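You operate a simulated robot arm through the tools that you are given. There is no shell and no other tool.

Carry out the task below with a simulated robot arm. There is one attempt and no reset: what you move stays moved.

## Task
Open the slip pot, brush slip on the scored mug, press the short handle on and close the pot.
Fine: Stand the brush in its holder; the handle runs along the mug and must hold. Set down upright: yellow slip brush. A coat counts when it lies all over at full strength: go over it till it gets no stronger.

It is judged by the outcome, as a careful person would: the job done as asked, and still so three seconds after it is handed in. It fails if anything else is knocked over, pushed out of place, dropped, spilled or broken.

## Robot
A 6-joint arm with a two-finger gripper, fixed in place. Base frame: the origin is at the foot of the arm, x ahead of it, y to its left, z up; the work surface is at about z = 890. Readings come in mm, degrees, newtons and seconds.
Its first joint turns from -166.0 to 166.0 degrees. Payload 3.43 kg.
Tool frame: the origin (TCP) lies between the finger pads and is the grasp point; the fingertips stand 20 mm ahead of it; z points along the fingers, y is the line along which they close. Largest opening 190 mm; the body of the gripper starts 248 mm behind the TCP.
Orientation is that of the tool frame in the base frame, as [roll, pitch, yaw] about the fixed x, y, z axes, in that order (R = Rz(yaw) Ry(pitch) Rx(roll)). With the fingers straight down and closing along the base's y, the tool's x points along the base's -x, its y along +y and its z along -z.

## Interface
- The arm moves only by the tool drive_tool. Its argument "moves" is a list that holds one entry, the list of rows, each a list of 7 numbers: the shift along the base's x, y, z in mm, then the turn, a rotation vector about the base's x, y, z in degrees, then the gripper command, from -1 (fully open) to 1 (shut), values between in proportion. In form: [[[x, y, z, ax, ay, az, grip], ...]]. A call has 1 to 20 rows; each row is the pose to reach, as a shift and turn from the pose commanded when the call began. Each row takes 0.2 s and may step no farther than 50 mm and 8.6 degrees from the row before; otherwise, or with a gripper value out of range, the whole call is refused. A pose out of reach is approached as far as the arm can. The call stops where the force on the tool passes 50 N (or 10 N more than at its start, if that is more) or the arm is blocked; 0.2 s more then pass. Each finger travels about 45 mm/s and halts on what it meets, pressing with about 24 N; the grip force reading is that of the motor and also rises with nothing between the fingers. The clock runs only during rows and for 0.2 s after the last one: add rows that repeat a pose to give the fingers time. It gives the time, the measured TCP pose, the force on the tool (base axes), the opening and the grip force at its end, in the units of the frame above (readings bear some noise), with the torque about the TCP (base axes, N m) and any sound that the robot's microphone picked up.
- Cameras (640 x 400 px; columns grow to the right, rows downward): "scene" is fixed at [209.1, -643.8, 1678.1]; the picture's right is [0.94, -0.35, 0.00], its down [-0.15, -0.39, -0.91] and it looks along [0.32, 0.85, -0.42] (base axes); focal length 323 px, centre (320, 200). "wrist" rides on the gripper at [70, -8, -288] in the tool frame; the picture's right is [0.12, 0.99, 0.00], its down [-0.96, 0.12, -0.25] and it looks along [-0.25, 0.03, 0.97] (tool axes); focal length 261 px, centre (320, 200). There is no depth. A picture from a camera that has moved, and an enlarged one, comes with that camera's place and axes in the base frame and with its lens. The place of the scene camera against the robot may be out by one fixed shift of up to 18 mm in any direction.
- capture(camera): a new picture of that camera. No time passes.
- move_column(by): slides the trunk up (or, below 0, down) by that many mm; the arm rides with it, the base frame stays. It gives what a move gives, with no picture.
- enlarge(camera, box): a new picture of the part [left, top, right, bottom] of that camera's present view, enlarged. No time passes.
- finish_job(): hands the job in; it is judged then, once.

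Nothing tells you positions but the pictures and the camera data. Unless the task says otherwise, let go and move clear before handing in.

The tools are called after ">>>" as name(argument=value, ...) on one line, values as JSON. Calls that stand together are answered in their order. drive_tool: Moves the arm, as the interface text tells. Its arguments: {"type":"object","properties":{"moves":{"type":"array"}},"required":["moves"]} The other tools are called the same way: move_column (by) slides the trunk up or down; capture (camera) takes a picture; enlarge (camera, box) takes an enlarged picture of a part of a camera's view; finish_job () hands the job in.

At the start:

```text
time_s: 0.0
position: [511.9, 290.6, 1327.4]
tcp_rot: [179.9, -0.2, 180.0]
contact_force: [0.2, -0.2, 0.5]
wrist_torque: [0.0, -0.02, -0.03]
gripper_width: 189.8
gripper_force: 0.1
trunk travel left (down, up): [-175.0, 65.0]
```

scene: 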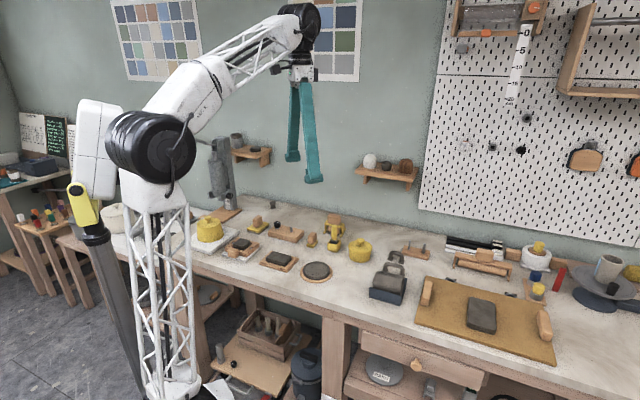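
wrist: 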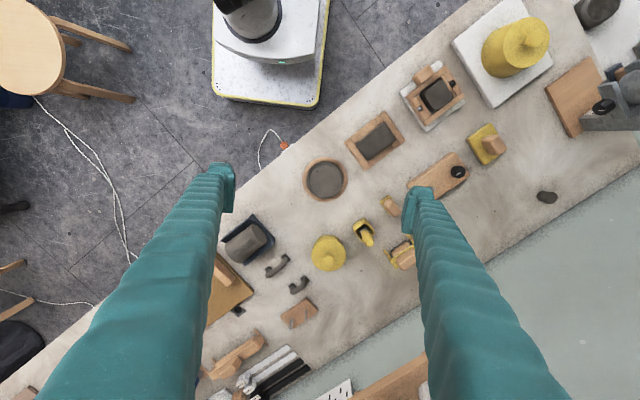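

I see a long workbench with many pottery items: yellow lidded pots, clay slabs, a cradle holding a dark clay piece, handles, and brushes. I'll enlarge the views to identify the mug, slip pot, brush, holder and handles before moving.

>>> enlarge(camera="scene", box=[180, 190, 340, 290])

>>> enlarge(camera="scene", box=[310, 200, 470, 310])

>>> enlarge(camera="scene", box=[430, 220, 640, 350])

>>> enlarge(camera="wrist", box=[200, 170, 440, 320])

```text
4.00 times, centred on (260, 240) of scene
camera zoom: at [209.1, -643.8, 1678.1], right [0.94, -0.35, 0.0], down [-0.15, -0.39, -0.91], along [0.32, 0.85, -0.42], focal length 1291 px, centre (560, 40)
```

zoom: 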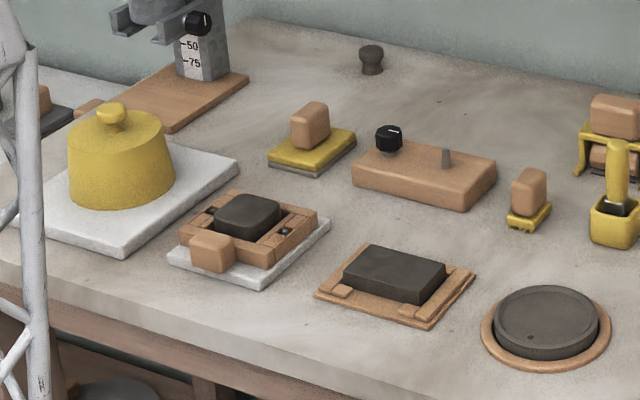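

```text
3.64 times, centred on (390, 255) of scene
camera zoom: at [209.1, -643.8, 1678.1], right [0.94, -0.35, 0.0], down [-0.15, -0.39, -0.91], along [0.32, 0.85, -0.42], focal length 1173 px, centre (66, 0)
```

zoom: 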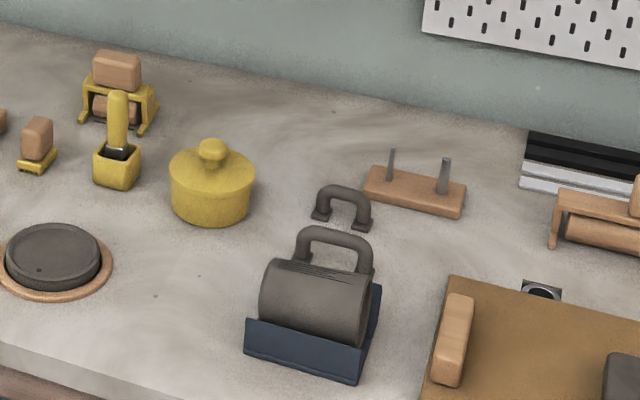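

```text
3.05 times, centred on (535, 285) of scene
camera zoom: at [209.1, -643.8, 1678.1], right [0.94, -0.35, 0.0], down [-0.15, -0.39, -0.91], along [0.32, 0.85, -0.42], focal length 983 px, centre (-335, -59)
```

zoom: 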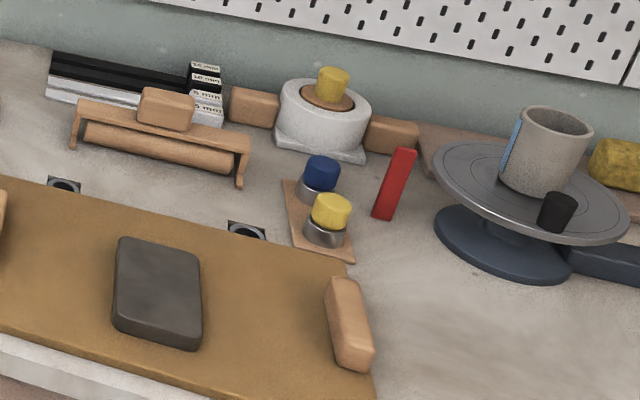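

```text
2.67 times, centred on (320, 245) of wrist
camera zoom: at [441.5, 282.5, 1615.7], right [-0.12, 0.99, 0.0], down [0.96, 0.12, 0.25], along [0.25, 0.03, -0.97], focal length 695 px, centre (320, 80)
```

zoom: 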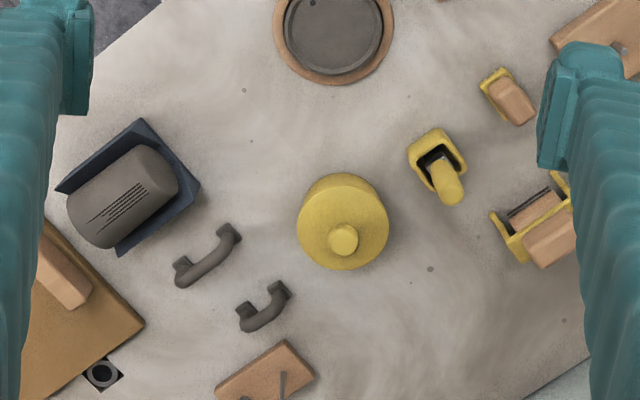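

The dark mug lies scored side up in a blue cradle, with two arched handles beside it; the shorter one is farther away. The yellow pot with the knobbed lid and the yellow brush in its holder are to the left. I'll move closer for a more accurate look with the wrist camera.

>>> drive_tool(moves=[[[40, 0, -30, 0, 0, 0, -1], [80, 0, -60, 0, 0, 0, -1], [120, 0, -90, 0, 0, 0, -1], [160, 0, -120, 0, 0, 0, -1], [160, 0, -120, 0, 0, 0, -1]]])

>>> enlarge(camera="wrist", box=[200, 80, 440, 230])

>>> enlarge(camera="wrist", box=[200, 200, 440, 350])

>>> capture(camera="wrist")

```text
time_s: 1.2
position: [672.9, 290.2, 1207.3]
tcp_rot: [180.0, 0.1, -179.9]
contact_force: [-0.3, 0.2, -0.7]
wrist_torque: [-0.05, 0.05, 0.0]
gripper_width: 190.1
gripper_force: 0.0
trunk travel left (down, up): [-175.0, 65.0]
```

```text
2.67 times, centred on (320, 155) of wrist
camera zoom: at [602.2, 282.2, 1495.4], right [-0.12, 0.99, 0.0], down [0.96, 0.12, 0.25], along [0.25, 0.03, -0.97], focal length 695 px, centre (320, 320)
```

zoom: 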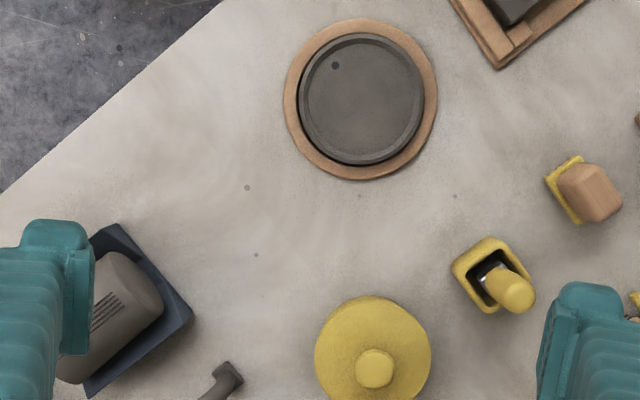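

```text
2.67 times, centred on (320, 275) of wrist
camera zoom: at [602.2, 282.2, 1495.4], right [-0.12, 0.99, 0.0], down [0.96, 0.12, 0.25], along [0.25, 0.03, -0.97], focal length 695 px, centre (320, 0)
```

zoom: 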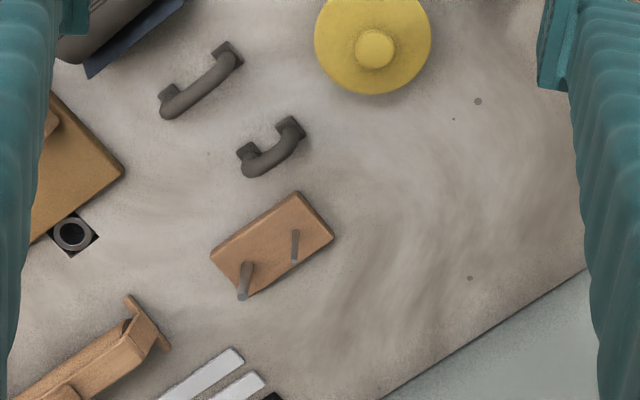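

```text
taken
camera wrist: at [602.2, 282.2, 1495.4], right [-0.12, 0.99, 0.0], down [0.96, 0.12, 0.25], along [0.25, 0.03, -0.97], focal length 261 px, centre (320, 200)
```

wrist: 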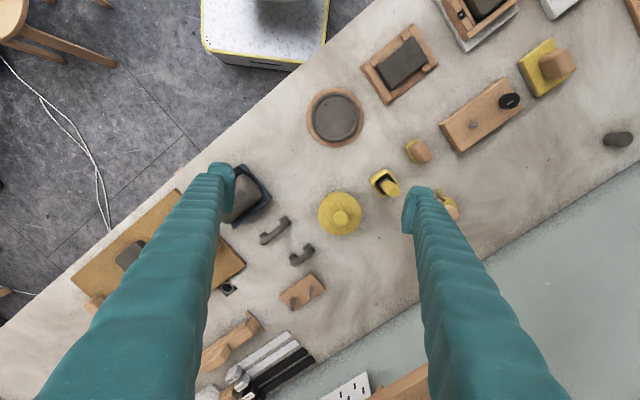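

The pot knob triangulates to about (770, 346, 973), the brush stands at about (691, 436) with its top near z=1010, and the short handle's feet are around (896, 270). Next I'll look at the mug from directly above.

>>> drive_tool(moves=[[[-3, -45, -14, 0, 0, 0, -1], [-6, -85, -28, 0, 0, 0, -1], [-10, -128, -42, 0, 0, 0, -1], [-13, -170, -57, 0, 0, 0, -1], [-13, -170, -57, 0, 0, 0, -1]]])

>>> enlarge(camera="wrist", box=[240, 150, 400, 250])

>>> enlarge(camera="wrist", box=[240, 200, 440, 325])

>>> enlarge(camera="scene", box=[350, 240, 430, 310])

```text
time_s: 2.4
position: [659.4, 120.6, 1150.9]
tcp_rot: [180.0, 0.0, -179.9]
contact_force: [0.2, 0.3, -0.6]
wrist_torque: [-0.02, -0.01, 0.0]
gripper_width: 190.3
gripper_force: 0.1
trunk travel left (down, up): [-175.0, 65.0]
```

```text
4.00 times, centred on (320, 200) of wrist
camera zoom: at [588.1, 112.3, 1438.7], right [-0.12, 0.99, 0.0], down [0.96, 0.12, 0.25], along [0.25, 0.03, -0.97], focal length 1043 px, centre (320, 200)
```

zoom: 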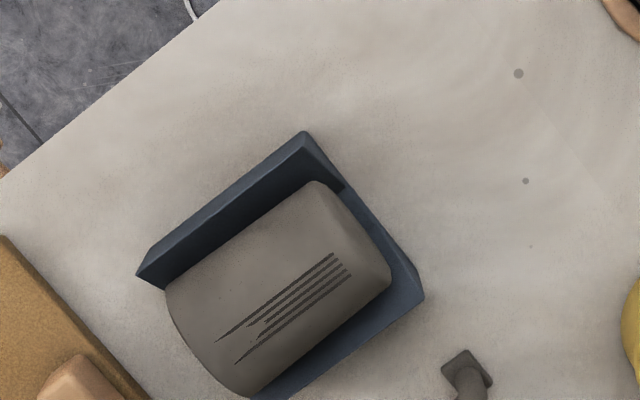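

```text
3.20 times, centred on (340, 262) of wrist
camera zoom: at [588.1, 112.3, 1438.7], right [-0.12, 0.99, 0.0], down [0.96, 0.12, 0.25], along [0.25, 0.03, -0.97], focal length 834 px, centre (256, 0)
```

zoom: 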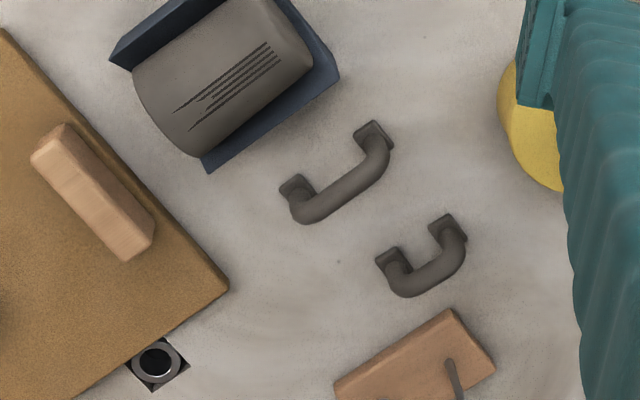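

```text
5.71 times, centred on (390, 275) of scene
camera zoom: at [209.1, -643.8, 1678.1], right [0.94, -0.35, 0.0], down [-0.15, -0.39, -0.91], along [0.32, 0.85, -0.42], focal length 1844 px, centre (-80, -229)
```

zoom: 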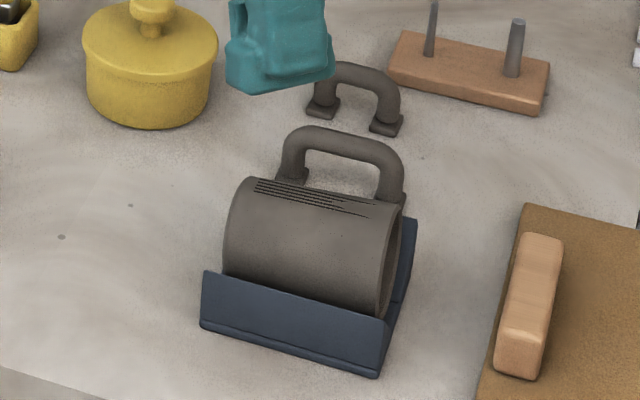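

The scored patch on the mug's top runs from about (737, 140) to (787, 92) at z≈976, so the mug's axis is at roughly -44°. I'll zoom in on the pot, brush and handles with the fixed camera to learn their shapes.

>>> enlarge(camera="scene", box=[320, 210, 400, 265])

>>> enlarge(camera="scene", box=[370, 235, 420, 275])

>>> enlarge(camera="scene", box=[320, 205, 360, 255])

```text
7.27 times, centred on (360, 238) of scene
camera zoom: at [209.1, -643.8, 1678.1], right [0.94, -0.35, 0.0], down [-0.15, -0.39, -0.91], along [0.32, 0.85, -0.42], focal length 2347 px, centre (29, -73)
```

zoom: 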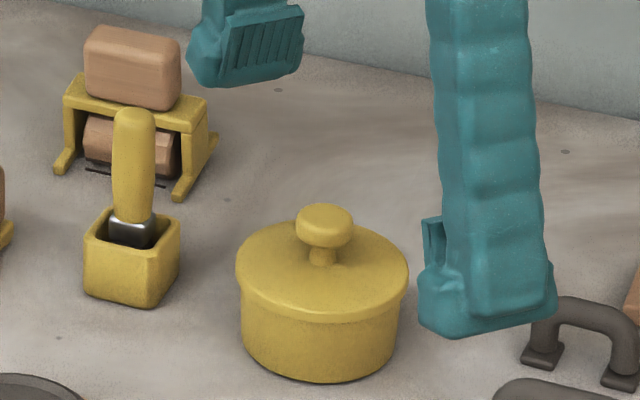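

```text
10.00 times, centred on (395, 255) of scene
camera zoom: at [209.1, -643.8, 1678.1], right [0.94, -0.35, 0.0], down [-0.15, -0.39, -0.91], along [0.32, 0.85, -0.42], focal length 3227 px, centre (-430, -350)
```

zoom: 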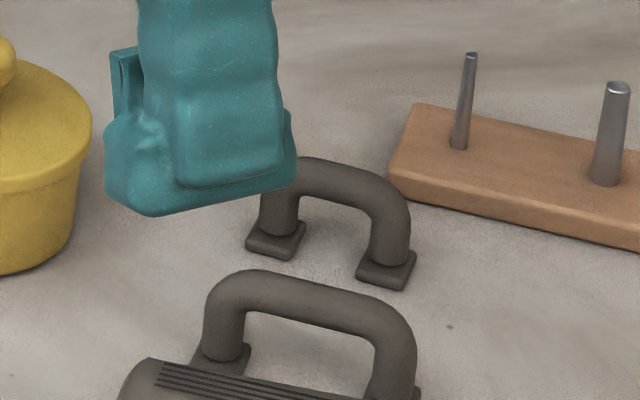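

```text
8.00 times, centred on (340, 230) of scene
camera zoom: at [209.1, -643.8, 1678.1], right [0.94, -0.35, 0.0], down [-0.15, -0.39, -0.91], along [0.32, 0.85, -0.42], focal length 2581 px, centre (160, -40)
```

zoom: 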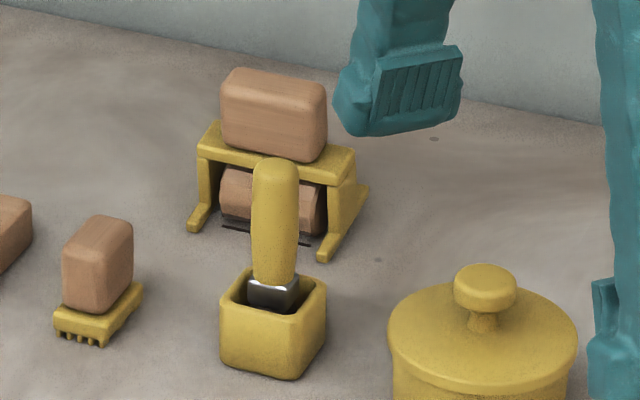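

The lid has a mushroom knob about 33 mm across with its cap between roughly z=963 and 978, and the brush is a flat one with a metal ferrule in a square holder. I'll go above the pot and check the knob's position from there.

>>> drive_tool(moves=[[[18, 38, -5, 0, 0, 0, -0.6], [37, 76, -10, 0, 0, 0, -0.2], [56, 114, -20, 0, 0, 0, 0.15], [75, 152, -40, 0, 0, 0, 0.15], [93, 190, -65, 0, 0, 0, 0.15], [110.6, 225.4, -91, 0, 0, 0, 0.15], [110.6, 225.4, -91, 0, 0, 0, 0.15]]])

>>> enlarge(camera="wrist", box=[240, 130, 400, 230])

>>> capture(camera="scene")

```text
time_s: 4.0
position: [769.8, 346.4, 1059.2]
tcp_rot: [-180.0, -0.1, -179.9]
contact_force: [0.1, -0.4, 0.1]
wrist_torque: [-0.02, 0.02, -0.02]
gripper_width: 80.9
gripper_force: 0.1
trunk travel left (down, up): [-175.0, 65.0]
```

```text
4.00 times, centred on (320, 180) of wrist
camera zoom: at [699.2, 338.8, 1347.1], right [-0.12, 0.99, 0.0], down [0.96, 0.12, 0.25], along [0.25, 0.03, -0.97], focal length 1043 px, centre (320, 280)
```

zoom: 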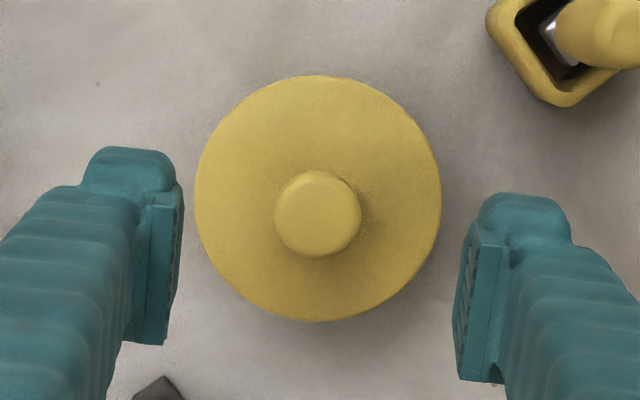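

```text
taken
```

scene: 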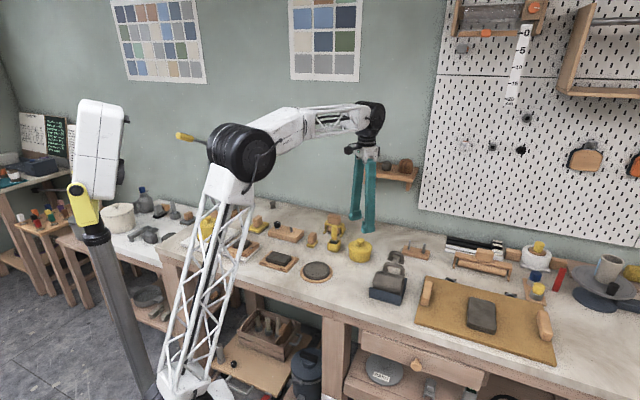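

The knob checks out at about (769.8, 346.8, 975), right under the tool, with the lid's rim near z=942. I'll descend to grasp height and close on the knob.

>>> drive_tool(moves=[[[0, 0.3, -28, 0, 0, 0, 0.15], [0, 0.3, -56, 0, 0, 0, 0.15], [0, 0.3, -83, 0, 0, 0, 0.15], [0, 0.3, -83, 0, 0, 0, 0.4], [0, 0.3, -83, 0, 0, 0, 1], [0, 0.3, -83, 0, 0, 0, 1], [0, 0.3, -83, 0, 0, 0, 1], [0, 0.3, -83, 0, 0, 0, 1], [0, 0.3, -83, 0, 0, 0, 1]]])

>>> enlarge(camera="wrist", box=[240, 130, 400, 230])

>>> enlarge(camera="scene", box=[320, 210, 400, 265])

```text
time_s: 6.0
position: [770.8, 346.5, 974.9]
tcp_rot: [-179.9, 0.1, -180.0]
contact_force: [-1.0, -2.6, -2.2]
wrist_torque: [-0.04, -0.02, 0.05]
gripper_width: 29.7
gripper_force: 23.9
trunk travel left (down, up): [-175.0, 65.0]
```

```text
4.00 times, centred on (320, 180) of wrist
camera zoom: at [699.3, 338.1, 1264.0], right [-0.12, 0.99, 0.0], down [0.96, 0.12, 0.25], along [0.25, 0.03, -0.97], focal length 1043 px, centre (320, 280)
```

zoom: 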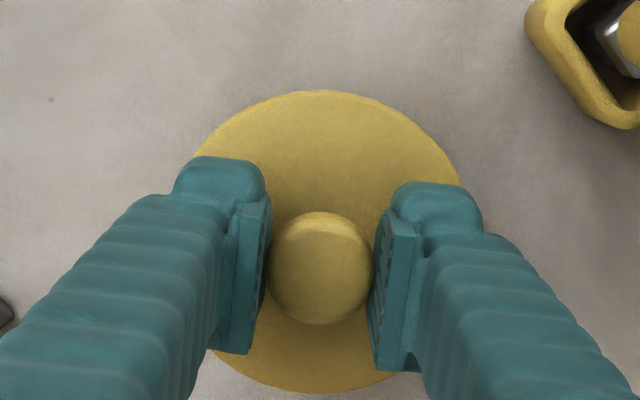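

```text
7.27 times, centred on (360, 238) of scene
camera zoom: at [209.1, -643.8, 1678.1], right [0.94, -0.35, 0.0], down [-0.15, -0.39, -0.91], along [0.32, 0.85, -0.42], focal length 2347 px, centre (29, -73)
```

zoom: 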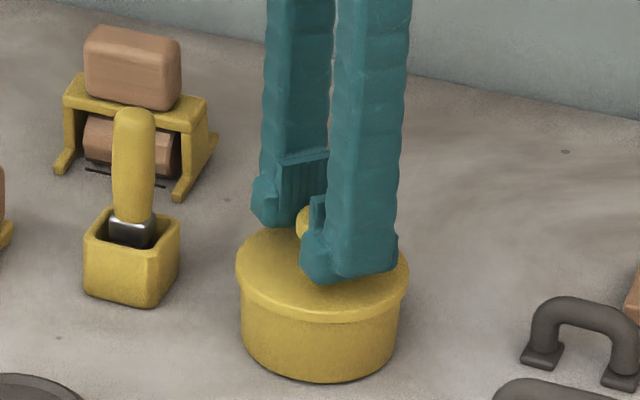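

The knob is gripped (opening 29.7 mm). I'll lift the lid slowly straight up.

>>> drive_tool(moves=[[[0, 0, 8, 0, 0, 0, 1], [0, 0, 20, 0, 0, 0, 1], [0, 0, 40, 0, 0, 0, 1], [0, 0, 65, 0, 0, 0, 1], [0, 0, 90, 0, 0, 0, 1]]])

>>> enlarge(camera="scene", box=[320, 195, 400, 265])

```text
time_s: 7.2
position: [770.1, 346.9, 1065.0]
tcp_rot: [180.0, 0.0, 180.0]
contact_force: [-0.3, -0.3, 0.1]
wrist_torque: [-0.02, 0.04, 0.0]
gripper_width: 0.1
gripper_force: 23.2
trunk travel left (down, up): [-175.0, 65.0]
heard: snap
```

```text
5.71 times, centred on (360, 230) of scene
camera zoom: at [209.1, -643.8, 1678.1], right [0.94, -0.35, 0.0], down [-0.15, -0.39, -0.91], along [0.32, 0.85, -0.42], focal length 1844 px, centre (91, 29)
```

zoom: 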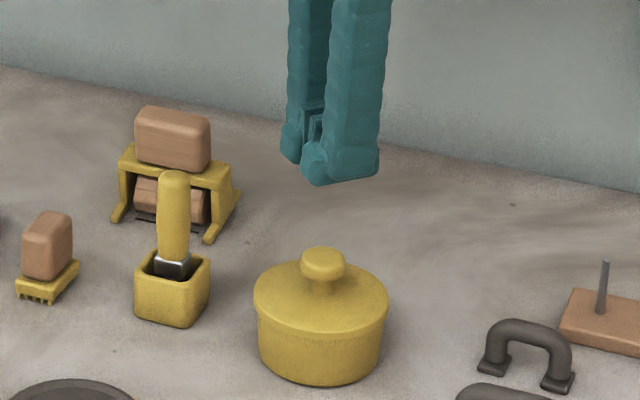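

The fingers slipped off the knob with a "snap" and the lid stayed on, so it is held somehow. I'll inspect the lid closely before trying again.

>>> enlarge(camera="wrist", box=[270, 130, 370, 230])

>>> enlarge(camera="scene", box=[340, 230, 380, 265])

>>> capture(camera="wrist")

```text
4.00 times, centred on (320, 180) of wrist
camera zoom: at [699.5, 338.6, 1354.1], right [-0.12, 0.99, 0.0], down [0.96, 0.12, 0.25], along [0.25, 0.03, -0.97], focal length 1043 px, centre (320, 280)
```

zoom: 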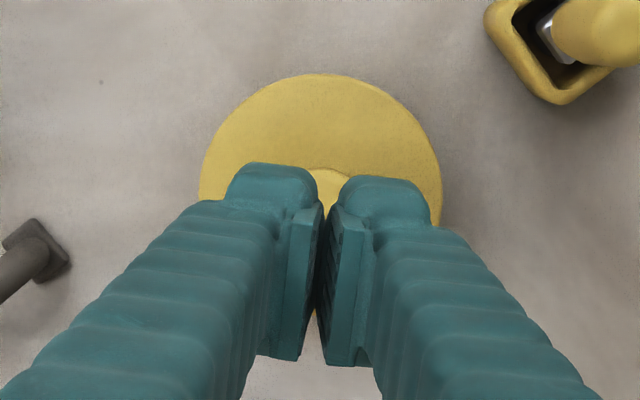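

```text
11.43 times, centred on (360, 248) of scene
camera zoom: at [209.1, -643.8, 1678.1], right [0.94, -0.35, 0.0], down [-0.15, -0.39, -0.91], along [0.32, 0.85, -0.42], focal length 3688 px, centre (-137, -343)
```

zoom: 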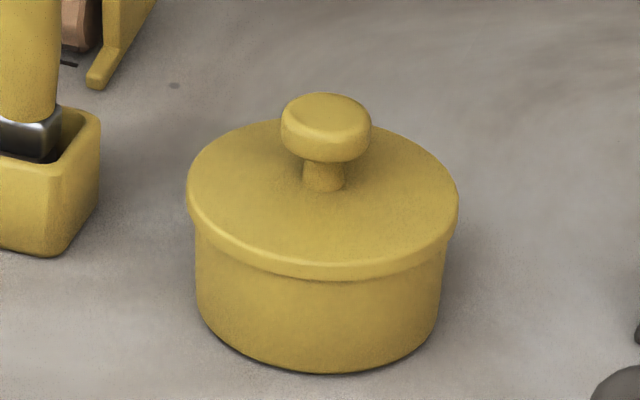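

```text
taken
camera wrist: at [699.5, 338.6, 1354.1], right [-0.12, 0.99, 0.0], down [0.96, 0.12, 0.25], along [0.25, 0.03, -0.97], focal length 261 px, centre (320, 200)
```

wrist: 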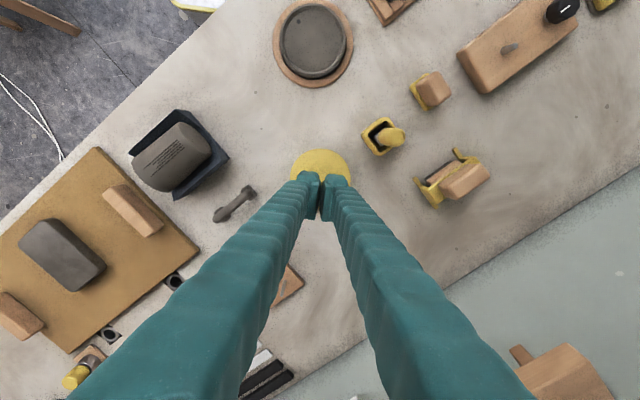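

The lid and knob look intact and seated, and the pot hasn't moved. I'll regrip slightly lower and lift in tiny steps, reading the force.

>>> drive_tool(moves=[[[0, 0, 0, 0, 0, 0, 0.4], [0, 0, 0, 0, 0, 0, 0.4], [0, 0, 0, 0, 0, 0, 0.4], [0, 0, -30, 0, 0, 0, 0.4], [0, 0, -60, 0, 0, 0, 0.4], [0, 0, -85, 0, 0, 0, 0.4], [0, 0, -94, 0, 0, 0, 0.4], [0, 0, -94, 0, 0, 0, 1], [0, 0, -94, 0, 0, 0, 1], [0, 0, -94, 0, 0, 0, 1], [0, 0, -94, 0, 0, 0, 1]]])

>>> drive_tool(moves=[[[0, 0, 1, 0, 0, 0, 1], [0, 0, 2, 0, 0, 0, 1]]])

```text
time_s: 9.6
position: [769.0, 345.0, 973.2]
tcp_rot: [180.0, 0.0, 179.9]
contact_force: [-0.2, 0.2, -1.0]
wrist_torque: [0.0, -0.01, 0.02]
gripper_width: 27.7
gripper_force: 23.4
trunk travel left (down, up): [-175.0, 65.0]
```

```text
time_s: 10.2
position: [769.2, 346.1, 976.0]
tcp_rot: [180.0, 0.1, -180.0]
contact_force: [-1.1, 0.3, 0.4]
wrist_torque: [-0.02, -0.06, 0.02]
gripper_width: 27.3
gripper_force: 24.3
trunk travel left (down, up): [-175.0, 65.0]
```

>>> drive_tool(moves=[[[0, 0, 1, 0, 0, 0, 1], [0, 0, 2, 0, 0, 0, 1], [0, 0, 3, 0, 0, 0, 1]]])

>>> enlarge(camera="scene", box=[340, 225, 380, 265])

>>> enlarge(camera="wrist", box=[270, 150, 370, 230])

```text
time_s: 11.0
position: [770.2, 346.8, 978.0]
tcp_rot: [180.0, -0.1, -180.0]
contact_force: [-0.8, -0.6, -0.1]
wrist_torque: [-0.04, -0.02, 0.02]
gripper_width: 27.5
gripper_force: 23.7
trunk travel left (down, up): [-175.0, 65.0]
```

```text
10.00 times, centred on (360, 245) of scene
camera zoom: at [209.1, -643.8, 1678.1], right [0.94, -0.35, 0.0], down [-0.15, -0.39, -0.91], along [0.32, 0.85, -0.42], focal length 3227 px, centre (-80, -250)
```

zoom: 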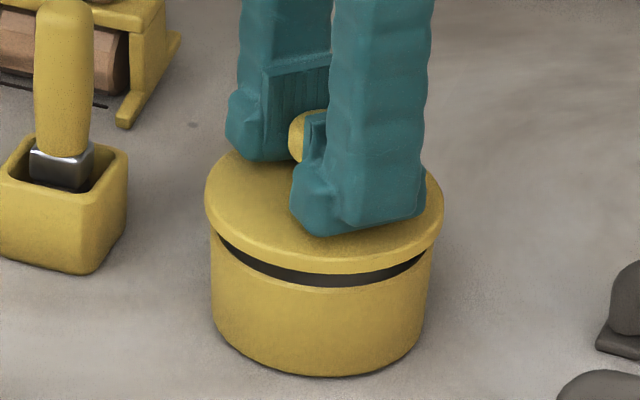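

```text
5.00 times, centred on (320, 190) of wrist
camera zoom: at [699.1, 338.1, 1265.7], right [-0.12, 0.99, 0.0], down [0.96, 0.12, 0.25], along [0.25, 0.03, -0.97], focal length 1303 px, centre (320, 250)
```

zoom: 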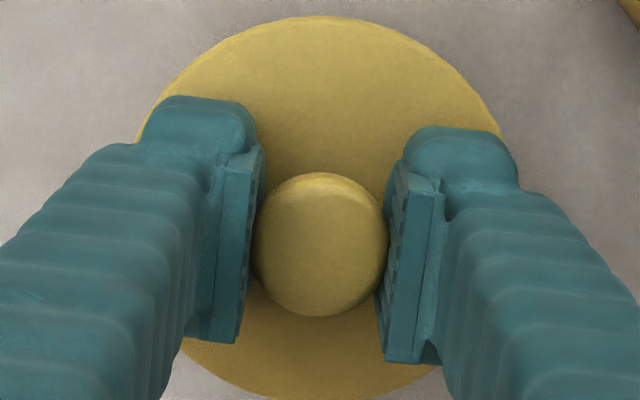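

The lid is now off its seat by about 5 mm; the lower grip holds. I'll continue lifting gently.

>>> drive_tool(moves=[[[0, 0, 4, 0, 0, 0, 1], [0, 0, 9, 0, 0, 0, 1], [0, 0, 16, 0, 0, 0, 1], [0, 0, 24, 0, 0, 0, 1], [0, 0, 33, 0, 0, 0, 1], [0, 0, 42, 0, 0, 0, 1], [0, 0, 52, 0, 0, 0, 1], [0, 0, 60, 0, 0, 0, 1]]])

>>> enlarge(camera="scene", box=[320, 205, 400, 265])

>>> enlarge(camera="wrist", box=[200, 80, 400, 230])

```text
time_s: 12.8
position: [770.1, 346.6, 1037.1]
tcp_rot: [-180.0, 0.1, 180.0]
contact_force: [0.3, 0.3, -0.8]
wrist_torque: [0.0, 0.02, -0.01]
gripper_width: 27.1
gripper_force: 24.0
trunk travel left (down, up): [-175.0, 65.0]
```

```text
6.67 times, centred on (360, 235) of scene
camera zoom: at [209.1, -643.8, 1678.1], right [0.94, -0.35, 0.0], down [-0.15, -0.39, -0.91], along [0.32, 0.85, -0.42], focal length 2151 px, centre (53, -33)
```

zoom: 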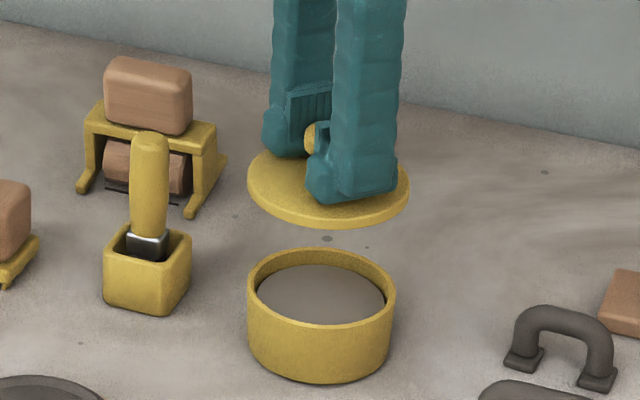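

```text
2.67 times, centred on (300, 155) of wrist
camera zoom: at [699.3, 338.0, 1325.6], right [-0.12, 0.99, 0.0], down [0.96, 0.12, 0.25], along [0.25, 0.03, -0.97], focal length 695 px, centre (373, 320)
```

zoom: 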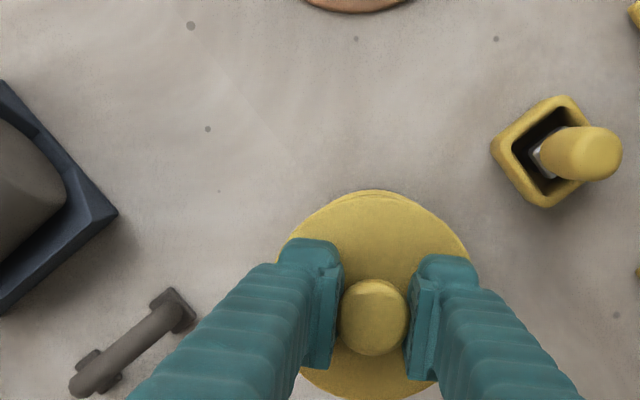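

The pot is open with slip visible. I'll carry the lid to the clear spot at about (685, 235) and lower it gently.

>>> drive_tool(moves=[[[-10, -13, 0, 0, 0, 0, 1], [-26, -34, 0, 0, 0, 0, 1], [-43, -56, 0, 0, 0, 0, 1], [-60, -78, 0, 0, 0, 0, 1], [-76, -99, 0, 0, 0, 0, 1], [-85, -111, 0, 0, 0, 0, 1], [-85, -111, -15, 0, 0, 0, 1], [-85, -111, -35, 0, 0, 0, 1], [-85, -111, -55, 0, 0, 0, 1], [-85, -111, -75, 0, 0, 0, 1], [-85, -111, -90, 0, 0, 0, 1]]])

>>> enlarge(camera="scene", box=[310, 220, 400, 290])

```text
time_s: 15.2
position: [685.0, 235.4, 947.7]
tcp_rot: [180.0, 0.0, 180.0]
contact_force: [-0.2, -0.5, -1.5]
wrist_torque: [0.02, -0.02, 0.02]
gripper_width: 27.5
gripper_force: 24.0
trunk travel left (down, up): [-175.0, 65.0]
```

```text
5.71 times, centred on (355, 255) of scene
camera zoom: at [209.1, -643.8, 1678.1], right [0.94, -0.35, 0.0], down [-0.15, -0.39, -0.91], along [0.32, 0.85, -0.42], focal length 1844 px, centre (120, -114)
```

zoom: 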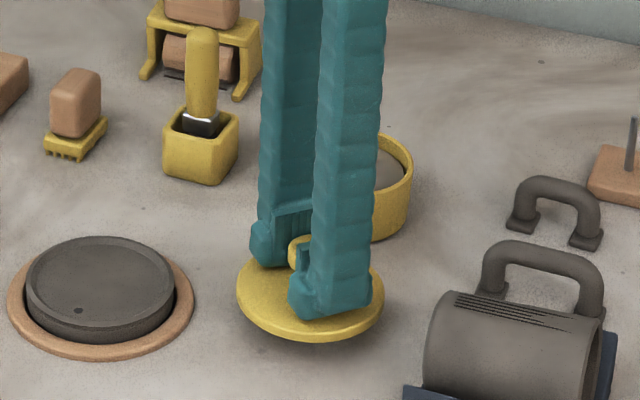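

>>> drive_tool(moves=[[[0, 0, -3, 0, 0, 0, 1], [0, 0, -6, 0, 0, 0, 1]]])

>>> drive_tool(moves=[[[0, 0, -2, 0, 0, 0, 1], [0, 0, -2, 0, 0, 0, 1]]])

>>> drive_tool(moves=[[[0, 0, -2, 0, 0, 0, 1], [0, 0, -2, 0, 0, 0, 1]]])

>>> enlarge(camera="scene", box=[330, 245, 380, 285])

```text
time_s: 15.8
position: [684.2, 234.2, 942.0]
tcp_rot: [-180.0, 0.0, -180.0]
contact_force: [-0.2, -0.1, 0.2]
wrist_torque: [0.0, -0.01, 0.03]
gripper_width: 27.5
gripper_force: 24.0
trunk travel left (down, up): [-175.0, 65.0]
```

```text
time_s: 16.4
position: [686.1, 235.2, 939.3]
tcp_rot: [180.0, 0.0, -179.9]
contact_force: [-0.2, 0.4, -0.8]
wrist_torque: [0.03, 0.0, 0.04]
gripper_width: 27.4
gripper_force: 23.6
trunk travel left (down, up): [-175.0, 65.0]
```

```text
time_s: 17.0
position: [684.3, 235.6, 937.5]
tcp_rot: [-179.9, 0.0, 180.0]
contact_force: [-0.1, -0.3, -1.3]
wrist_torque: [0.01, 0.02, 0.0]
gripper_width: 27.4
gripper_force: 23.7
trunk travel left (down, up): [-175.0, 65.0]
```

```text
10.00 times, centred on (355, 265) of scene
camera zoom: at [209.1, -643.8, 1678.1], right [0.94, -0.35, 0.0], down [-0.15, -0.39, -0.91], along [0.32, 0.85, -0.42], focal length 3227 px, centre (-30, -450)
```

zoom: 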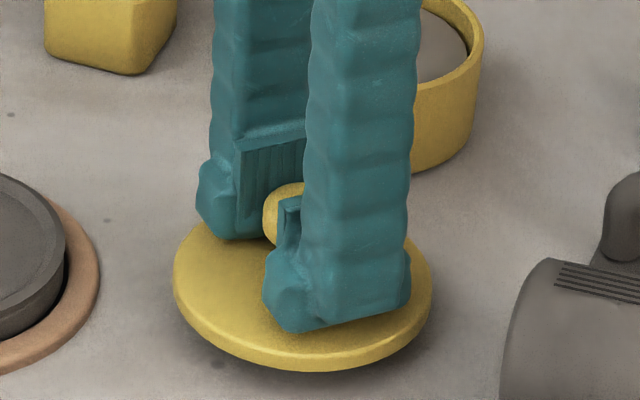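

>>> drive_tool(moves=[[[0, 0, -2, 0, 0, 0, 1], [0, 0, -2, 0, 0, 0, 1]]])

>>> drive_tool(moves=[[[0, 0, -1.5, 0, 0, 0, 1], [0, 0, -1.5, 0, 0, 0, 1]]])

>>> drive_tool(moves=[[[0, 0, -1.5, 0, 0, 0, 1], [0, 0, -1.5, 0, 0, 0, 1]]])

>>> enlarge(camera="scene", box=[330, 245, 380, 285])

```text
time_s: 17.6
position: [685.3, 235.3, 936.1]
tcp_rot: [-179.9, 0.1, 180.0]
contact_force: [0.0, 0.6, -0.6]
wrist_torque: [0.02, -0.01, 0.02]
gripper_width: 27.1
gripper_force: 23.9
trunk travel left (down, up): [-175.0, 65.0]
```

```text
time_s: 18.2
position: [683.1, 235.7, 934.2]
tcp_rot: [179.9, 0.1, 180.0]
contact_force: [0.4, -0.4, -0.3]
wrist_torque: [-0.01, 0.03, -0.01]
gripper_width: 27.3
gripper_force: 24.5
trunk travel left (down, up): [-175.0, 65.0]
```

```text
time_s: 18.8
position: [685.1, 235.4, 932.5]
tcp_rot: [-180.0, -0.1, -180.0]
contact_force: [1.0, -0.7, -0.7]
wrist_torque: [-0.04, 0.02, 0.01]
gripper_width: 27.2
gripper_force: 24.4
trunk travel left (down, up): [-175.0, 65.0]
```

```text
10.00 times, centred on (355, 265) of scene
camera zoom: at [209.1, -643.8, 1678.1], right [0.94, -0.35, 0.0], down [-0.15, -0.39, -0.91], along [0.32, 0.85, -0.42], focal length 3227 px, centre (-30, -450)
```

zoom: 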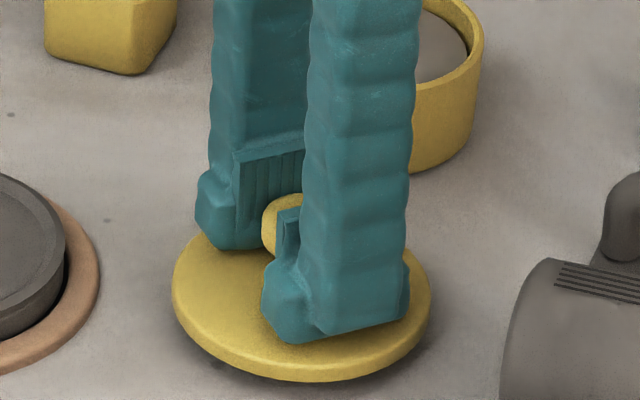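

>>> drive_tool(moves=[[[0, 0, -1.5, 0, 0, 0, 1], [0, 0, -1.5, 0, 0, 0, 1]]])

>>> drive_tool(moves=[[[0, 0, -1.5, 0, 0, 0, 1], [0, 0, -1.5, 0, 0, 0, 1]]])

>>> drive_tool(moves=[[[0, 0, -1.0, 0, 0, 0, 1], [0, 0, -1.0, 0, 0, 0, 1]]])

>>> enlarge(camera="scene", box=[330, 245, 380, 285])

```text
time_s: 19.4
position: [684.9, 236.4, 930.0]
tcp_rot: [180.0, -0.1, 179.9]
contact_force: [-0.9, 0.0, 0.2]
wrist_torque: [0.0, 0.01, 0.0]
gripper_width: 27.2
gripper_force: 24.3
trunk travel left (down, up): [-175.0, 65.0]
```

```text
time_s: 20.0
position: [684.8, 235.1, 929.8]
tcp_rot: [-179.9, -0.1, -180.0]
contact_force: [0.6, 0.8, 0.5]
wrist_torque: [0.01, 0.01, 0.04]
gripper_width: 27.1
gripper_force: 24.0
trunk travel left (down, up): [-175.0, 65.0]
```

```text
time_s: 20.6
position: [684.6, 235.9, 928.8]
tcp_rot: [-179.9, 0.0, -180.0]
contact_force: [-0.2, -0.4, -0.5]
wrist_torque: [0.0, -0.03, 0.03]
gripper_width: 27.1
gripper_force: 24.1
trunk travel left (down, up): [-175.0, 65.0]
```

```text
10.00 times, centred on (355, 265) of scene
camera zoom: at [209.1, -643.8, 1678.1], right [0.94, -0.35, 0.0], down [-0.15, -0.39, -0.91], along [0.32, 0.85, -0.42], focal length 3227 px, centre (-30, -450)
```

zoom: 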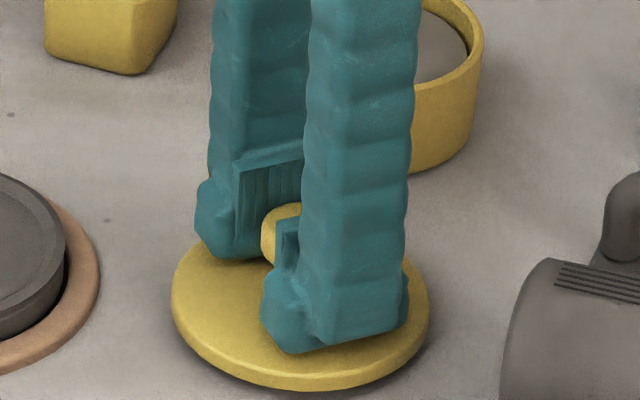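

>>> drive_tool(moves=[[[0, 0, -1.0, 0, 0, 0, 1], [0, 0, -1.0, 0, 0, 0, 1]]])

>>> drive_tool(moves=[[[0, 0, -1.0, 0, 0, 0, 1], [0, 0, -1.0, 0, 0, 0, 1]]])

>>> drive_tool(moves=[[[0, 0, -1.0, 0, 0, 0, 1], [0, 0, -1.0, 0, 0, 0, 1]]])

>>> enlarge(camera="scene", box=[330, 245, 380, 285])

```text
time_s: 21.2
position: [685.5, 235.9, 927.2]
tcp_rot: [179.9, 0.0, 180.0]
contact_force: [-0.2, 0.0, -0.7]
wrist_torque: [-0.01, 0.02, 0.02]
gripper_width: 27.1
gripper_force: 23.7
trunk travel left (down, up): [-175.0, 65.0]
```

```text
time_s: 21.8
position: [685.3, 235.5, 927.1]
tcp_rot: [-180.0, 0.0, 180.0]
contact_force: [-0.1, -0.4, -0.4]
wrist_torque: [-0.01, 0.01, 0.01]
gripper_width: 27.0
gripper_force: 23.7
trunk travel left (down, up): [-175.0, 65.0]
```

```text
time_s: 22.4
position: [684.8, 236.3, 924.8]
tcp_rot: [180.0, 0.0, 180.0]
contact_force: [-1.0, 0.4, 0.2]
wrist_torque: [0.01, 0.0, -0.05]
gripper_width: 27.1
gripper_force: 24.2
trunk travel left (down, up): [-175.0, 65.0]
```

```text
10.00 times, centred on (355, 265) of scene
camera zoom: at [209.1, -643.8, 1678.1], right [0.94, -0.35, 0.0], down [-0.15, -0.39, -0.91], along [0.32, 0.85, -0.42], focal length 3227 px, centre (-30, -450)
```

zoom: 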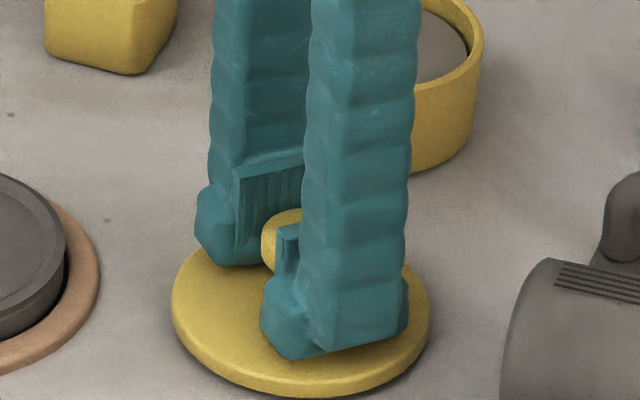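

>>> drive_tool(moves=[[[0, 0, -1.0, 0, 0, 0, 1], [0, 0, -1.0, 0, 0, 0, 1]]])

>>> drive_tool(moves=[[[0, 0, -1.0, 0, 0, 0, 1], [0, 0, -1.0, 0, 0, 0, 1]]])

>>> drive_tool(moves=[[[0, 0, -1.0, 0, 0, 0, 1], [0, 0, -1.0, 0, 0, 0, 1]]])

>>> enlarge(camera="scene", box=[330, 245, 380, 285])

```text
time_s: 23.0
position: [684.7, 236.6, 924.6]
tcp_rot: [-179.9, 0.0, -179.9]
contact_force: [0.3, 0.2, -0.5]
wrist_torque: [0.01, 0.02, 0.0]
gripper_width: 27.5
gripper_force: 23.8
trunk travel left (down, up): [-175.0, 65.0]
```

```text
time_s: 23.6
position: [685.0, 235.2, 922.3]
tcp_rot: [180.0, 0.0, 180.0]
contact_force: [-0.1, -0.6, 0.4]
wrist_torque: [0.03, -0.01, -0.02]
gripper_width: 27.0
gripper_force: 24.2
trunk travel left (down, up): [-175.0, 65.0]
```

```text
time_s: 24.2
position: [685.1, 236.2, 922.7]
tcp_rot: [-179.9, 0.1, -179.9]
contact_force: [0.0, 0.0, -0.8]
wrist_torque: [0.01, 0.02, -0.02]
gripper_width: 27.0
gripper_force: 24.5
trunk travel left (down, up): [-175.0, 65.0]
```

```text
10.00 times, centred on (355, 265) of scene
camera zoom: at [209.1, -643.8, 1678.1], right [0.94, -0.35, 0.0], down [-0.15, -0.39, -0.91], along [0.32, 0.85, -0.42], focal length 3227 px, centre (-30, -450)
```

zoom: 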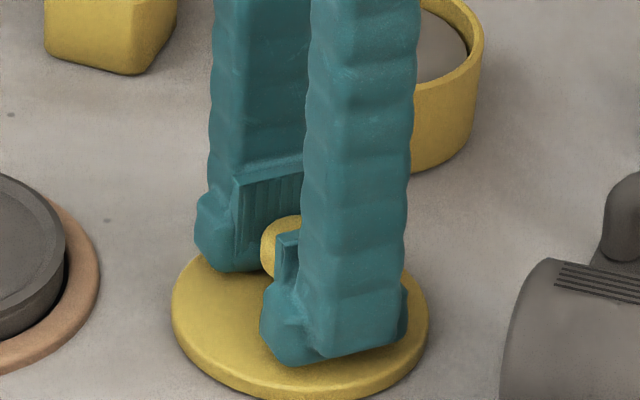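

>>> drive_tool(moves=[[[0, 0, -1.0, 0, 0, 0, 1], [0, 0, -2.0, 0, 0, 0, 1]]])

>>> drive_tool(moves=[[[0, 0, -1.0, 0, 0, 0, 1], [0, 0, -1.0, 0, 0, 0, 1]]])

>>> drive_tool(moves=[[[0, 0, -1.0, 0, 0, 0, 1], [0, 0, -1.0, 0, 0, 0, 1]]])

>>> enlarge(camera="scene", box=[330, 250, 380, 290])

```text
time_s: 24.8
position: [684.4, 236.1, 919.8]
tcp_rot: [180.0, 0.0, -179.9]
contact_force: [-0.2, 0.0, -0.6]
wrist_torque: [0.01, -0.03, -0.03]
gripper_width: 27.4
gripper_force: 24.0
trunk travel left (down, up): [-175.0, 65.0]
```

```text
time_s: 25.4
position: [685.4, 236.3, 920.7]
tcp_rot: [180.0, 0.2, 179.9]
contact_force: [0.4, 0.1, 11.1]
wrist_torque: [0.02, 0.09, 0.0]
gripper_width: 27.0
gripper_force: 23.8
trunk travel left (down, up): [-175.0, 65.0]
```

```text
time_s: 26.0
position: [685.0, 235.6, 920.1]
tcp_rot: [180.0, 0.0, 180.0]
contact_force: [2.4, -1.4, 29.2]
wrist_torque: [0.03, -0.01, 0.0]
gripper_width: 27.0
gripper_force: 24.2
trunk travel left (down, up): [-175.0, 65.0]
```

```text
10.00 times, centred on (355, 270) of scene
camera zoom: at [209.1, -643.8, 1678.1], right [0.94, -0.35, 0.0], down [-0.15, -0.39, -0.91], along [0.32, 0.85, -0.42], focal length 3227 px, centre (-30, -500)
```

zoom: 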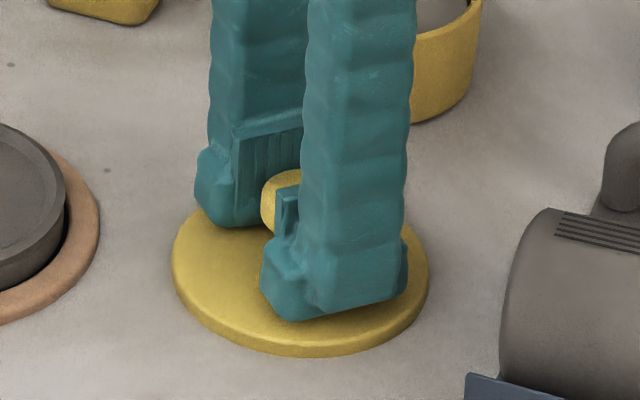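

The lid is on the table (contact at TCP z≈920). I'll relieve the pressure, open, and rise, then head to the brush.

>>> drive_tool(moves=[[[0, 0, 1.5, 0, 0, 0, 1], [0, 0, 1.5, 0, 0, 0, 0.6], [0, 0, 1.5, 0, 0, 0, 0.4], [0, 0, 1.5, 0, 0, 0, 0.4], [0, 0, 10, 0, 0, 0, 0.4], [0, 0, 40, 0, 0, 0, 0.4], [0, 0, 80, 0, 0, 0, 0.4], [0, 0, 120, 0, 0, 0, 0.4], [0, 0, 165, 0, 0, 0, 0.4]]])

>>> enlarge(camera="scene", box=[310, 210, 430, 300])

>>> capture(camera="wrist")

```text
time_s: 28.0
position: [684.6, 236.1, 1083.6]
tcp_rot: [-180.0, -0.1, -180.0]
contact_force: [0.1, 0.4, -1.2]
wrist_torque: [-0.06, 0.08, 0.01]
gripper_width: 57.0
gripper_force: 0.1
trunk travel left (down, up): [-175.0, 65.0]
```

```text
4.44 times, centred on (370, 255) of scene
camera zoom: at [209.1, -643.8, 1678.1], right [0.94, -0.35, 0.0], down [-0.15, -0.39, -0.91], along [0.32, 0.85, -0.42], focal length 1434 px, centre (98, -44)
```

zoom: 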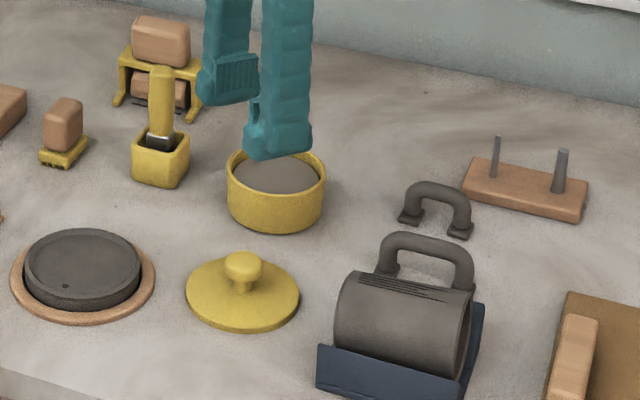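

```text
taken
camera wrist: at [613.8, 227.4, 1371.7], right [-0.12, 0.99, 0.0], down [0.96, 0.12, 0.25], along [0.24, 0.03, -0.97], focal length 261 px, centre (320, 200)
```

wrist: 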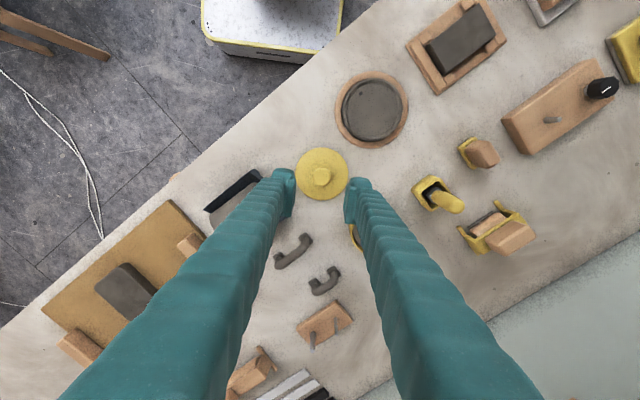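

The lid is flat and clear of everything. Next I'll move above the brush to check its exact position and the ferrule's orientation.

>>> drive_tool(moves=[[[1, 40, 10, 0, 0, 0, 0.3], [2, 85, 10, 0, 0, 0, 0.3], [4, 130, 10, 0, 0, 0, 0.3], [5, 170, 10, 0, 0, 0, 0.3], [6, 200, 10, 0, 0, 0, 0.3], [6, 200, 10, 0, 0, 0, 0.3]]])

>>> enlarge(camera="wrist", box=[270, 140, 370, 220])

>>> enlarge(camera="scene", box=[315, 215, 360, 255])

```text
time_s: 29.4
position: [691.4, 436.1, 1093.6]
tcp_rot: [-180.0, 0.0, -180.0]
contact_force: [-0.1, 0.3, -0.1]
wrist_torque: [-0.05, 0.04, -0.03]
gripper_width: 66.6
gripper_force: 0.1
trunk travel left (down, up): [-175.0, 65.0]
```

```text
5.00 times, centred on (320, 180) of wrist
camera zoom: at [620.2, 427.8, 1381.4], right [-0.12, 0.99, 0.0], down [0.96, 0.12, 0.25], along [0.25, 0.03, -0.97], focal length 1303 px, centre (320, 300)
```

zoom: 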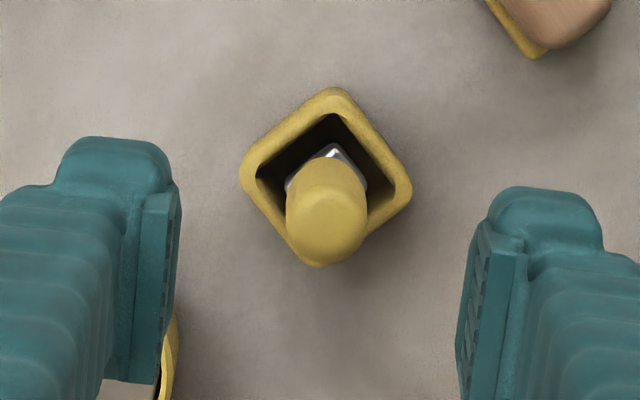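

```text
10.00 times, centred on (338, 235) of scene
camera zoom: at [209.1, -643.8, 1678.1], right [0.94, -0.35, 0.0], down [-0.15, -0.39, -0.91], along [0.32, 0.85, -0.42], focal length 3227 px, centre (145, -150)
```

zoom: 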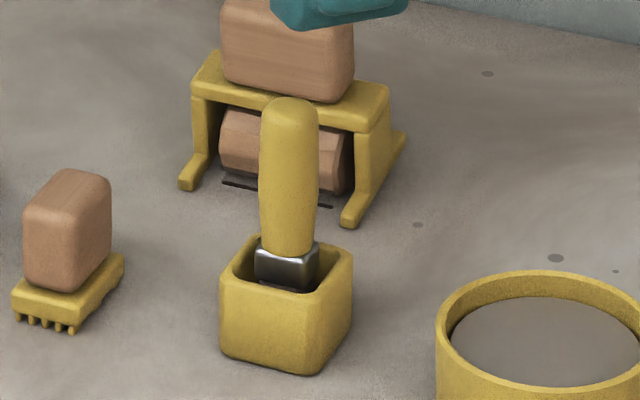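

The brush stands at about (694, 439), top near z=1007, with the flat ferrule's wide side along roughly -49° and the thin side at about 40°. I'll turn the tool so the fingers pinch the thin side, then descend around the handle.

>>> drive_tool(moves=[[[0, 0, 0, 0, 0, -8.3, 0.45], [1, 1, 0, 0, 0, -16.6, 0.45], [2, 2, 0, 0, 0, -24.9, 0.45], [3, 3, 0, 0, 0, -33.2, 0.45], [3.2, 3.4, 0, 0, 0, -41.5, 0.45], [3.2, 3.4, 0, 0, 0, -49.5, 0.45], [3.2, 3.4, -20, 0, 0, -49.5, 0.45], [3.2, 3.4, -40, 0, 0, -49.5, 0.45], [3.2, 3.4, -55, 0, 0, -49.5, 0.45], [3.2, 3.4, -55, 0, 0, -49.5, 0.45]]])

>>> enlarge(camera="wrist", box=[270, 140, 370, 220])

>>> enlarge(camera="scene", box=[310, 200, 370, 255])

```text
time_s: 31.6
position: [694.8, 439.5, 1038.6]
tcp_rot: [-180.0, -0.1, 130.5]
contact_force: [-0.1, -1.0, -0.7]
wrist_torque: [0.0, -0.06, -0.02]
gripper_width: 52.4
gripper_force: 0.1
trunk travel left (down, up): [-175.0, 65.0]
```

```text
5.00 times, centred on (320, 180) of wrist
camera zoom: at [641.9, 487.6, 1326.5], right [0.68, 0.74, 0.0], down [0.71, -0.66, 0.25], along [0.18, -0.17, -0.97], focal length 1303 px, centre (320, 300)
```

zoom: 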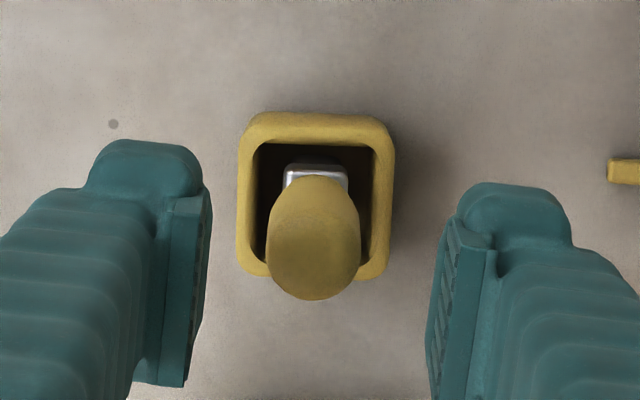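

```text
7.27 times, centred on (340, 228) of scene
camera zoom: at [209.1, -643.8, 1678.1], right [0.94, -0.35, 0.0], down [-0.15, -0.39, -0.91], along [0.32, 0.85, -0.42], focal length 2347 px, centre (174, 0)
```

zoom: 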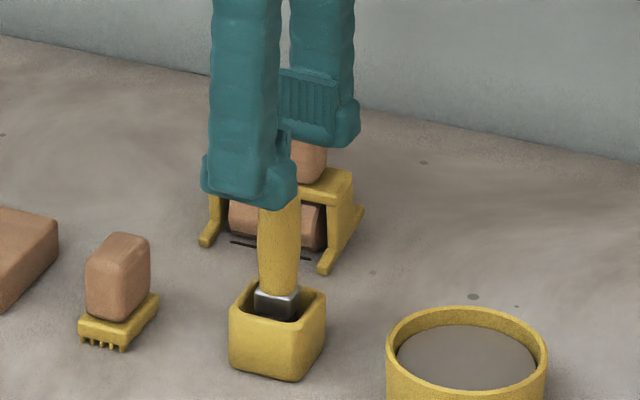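

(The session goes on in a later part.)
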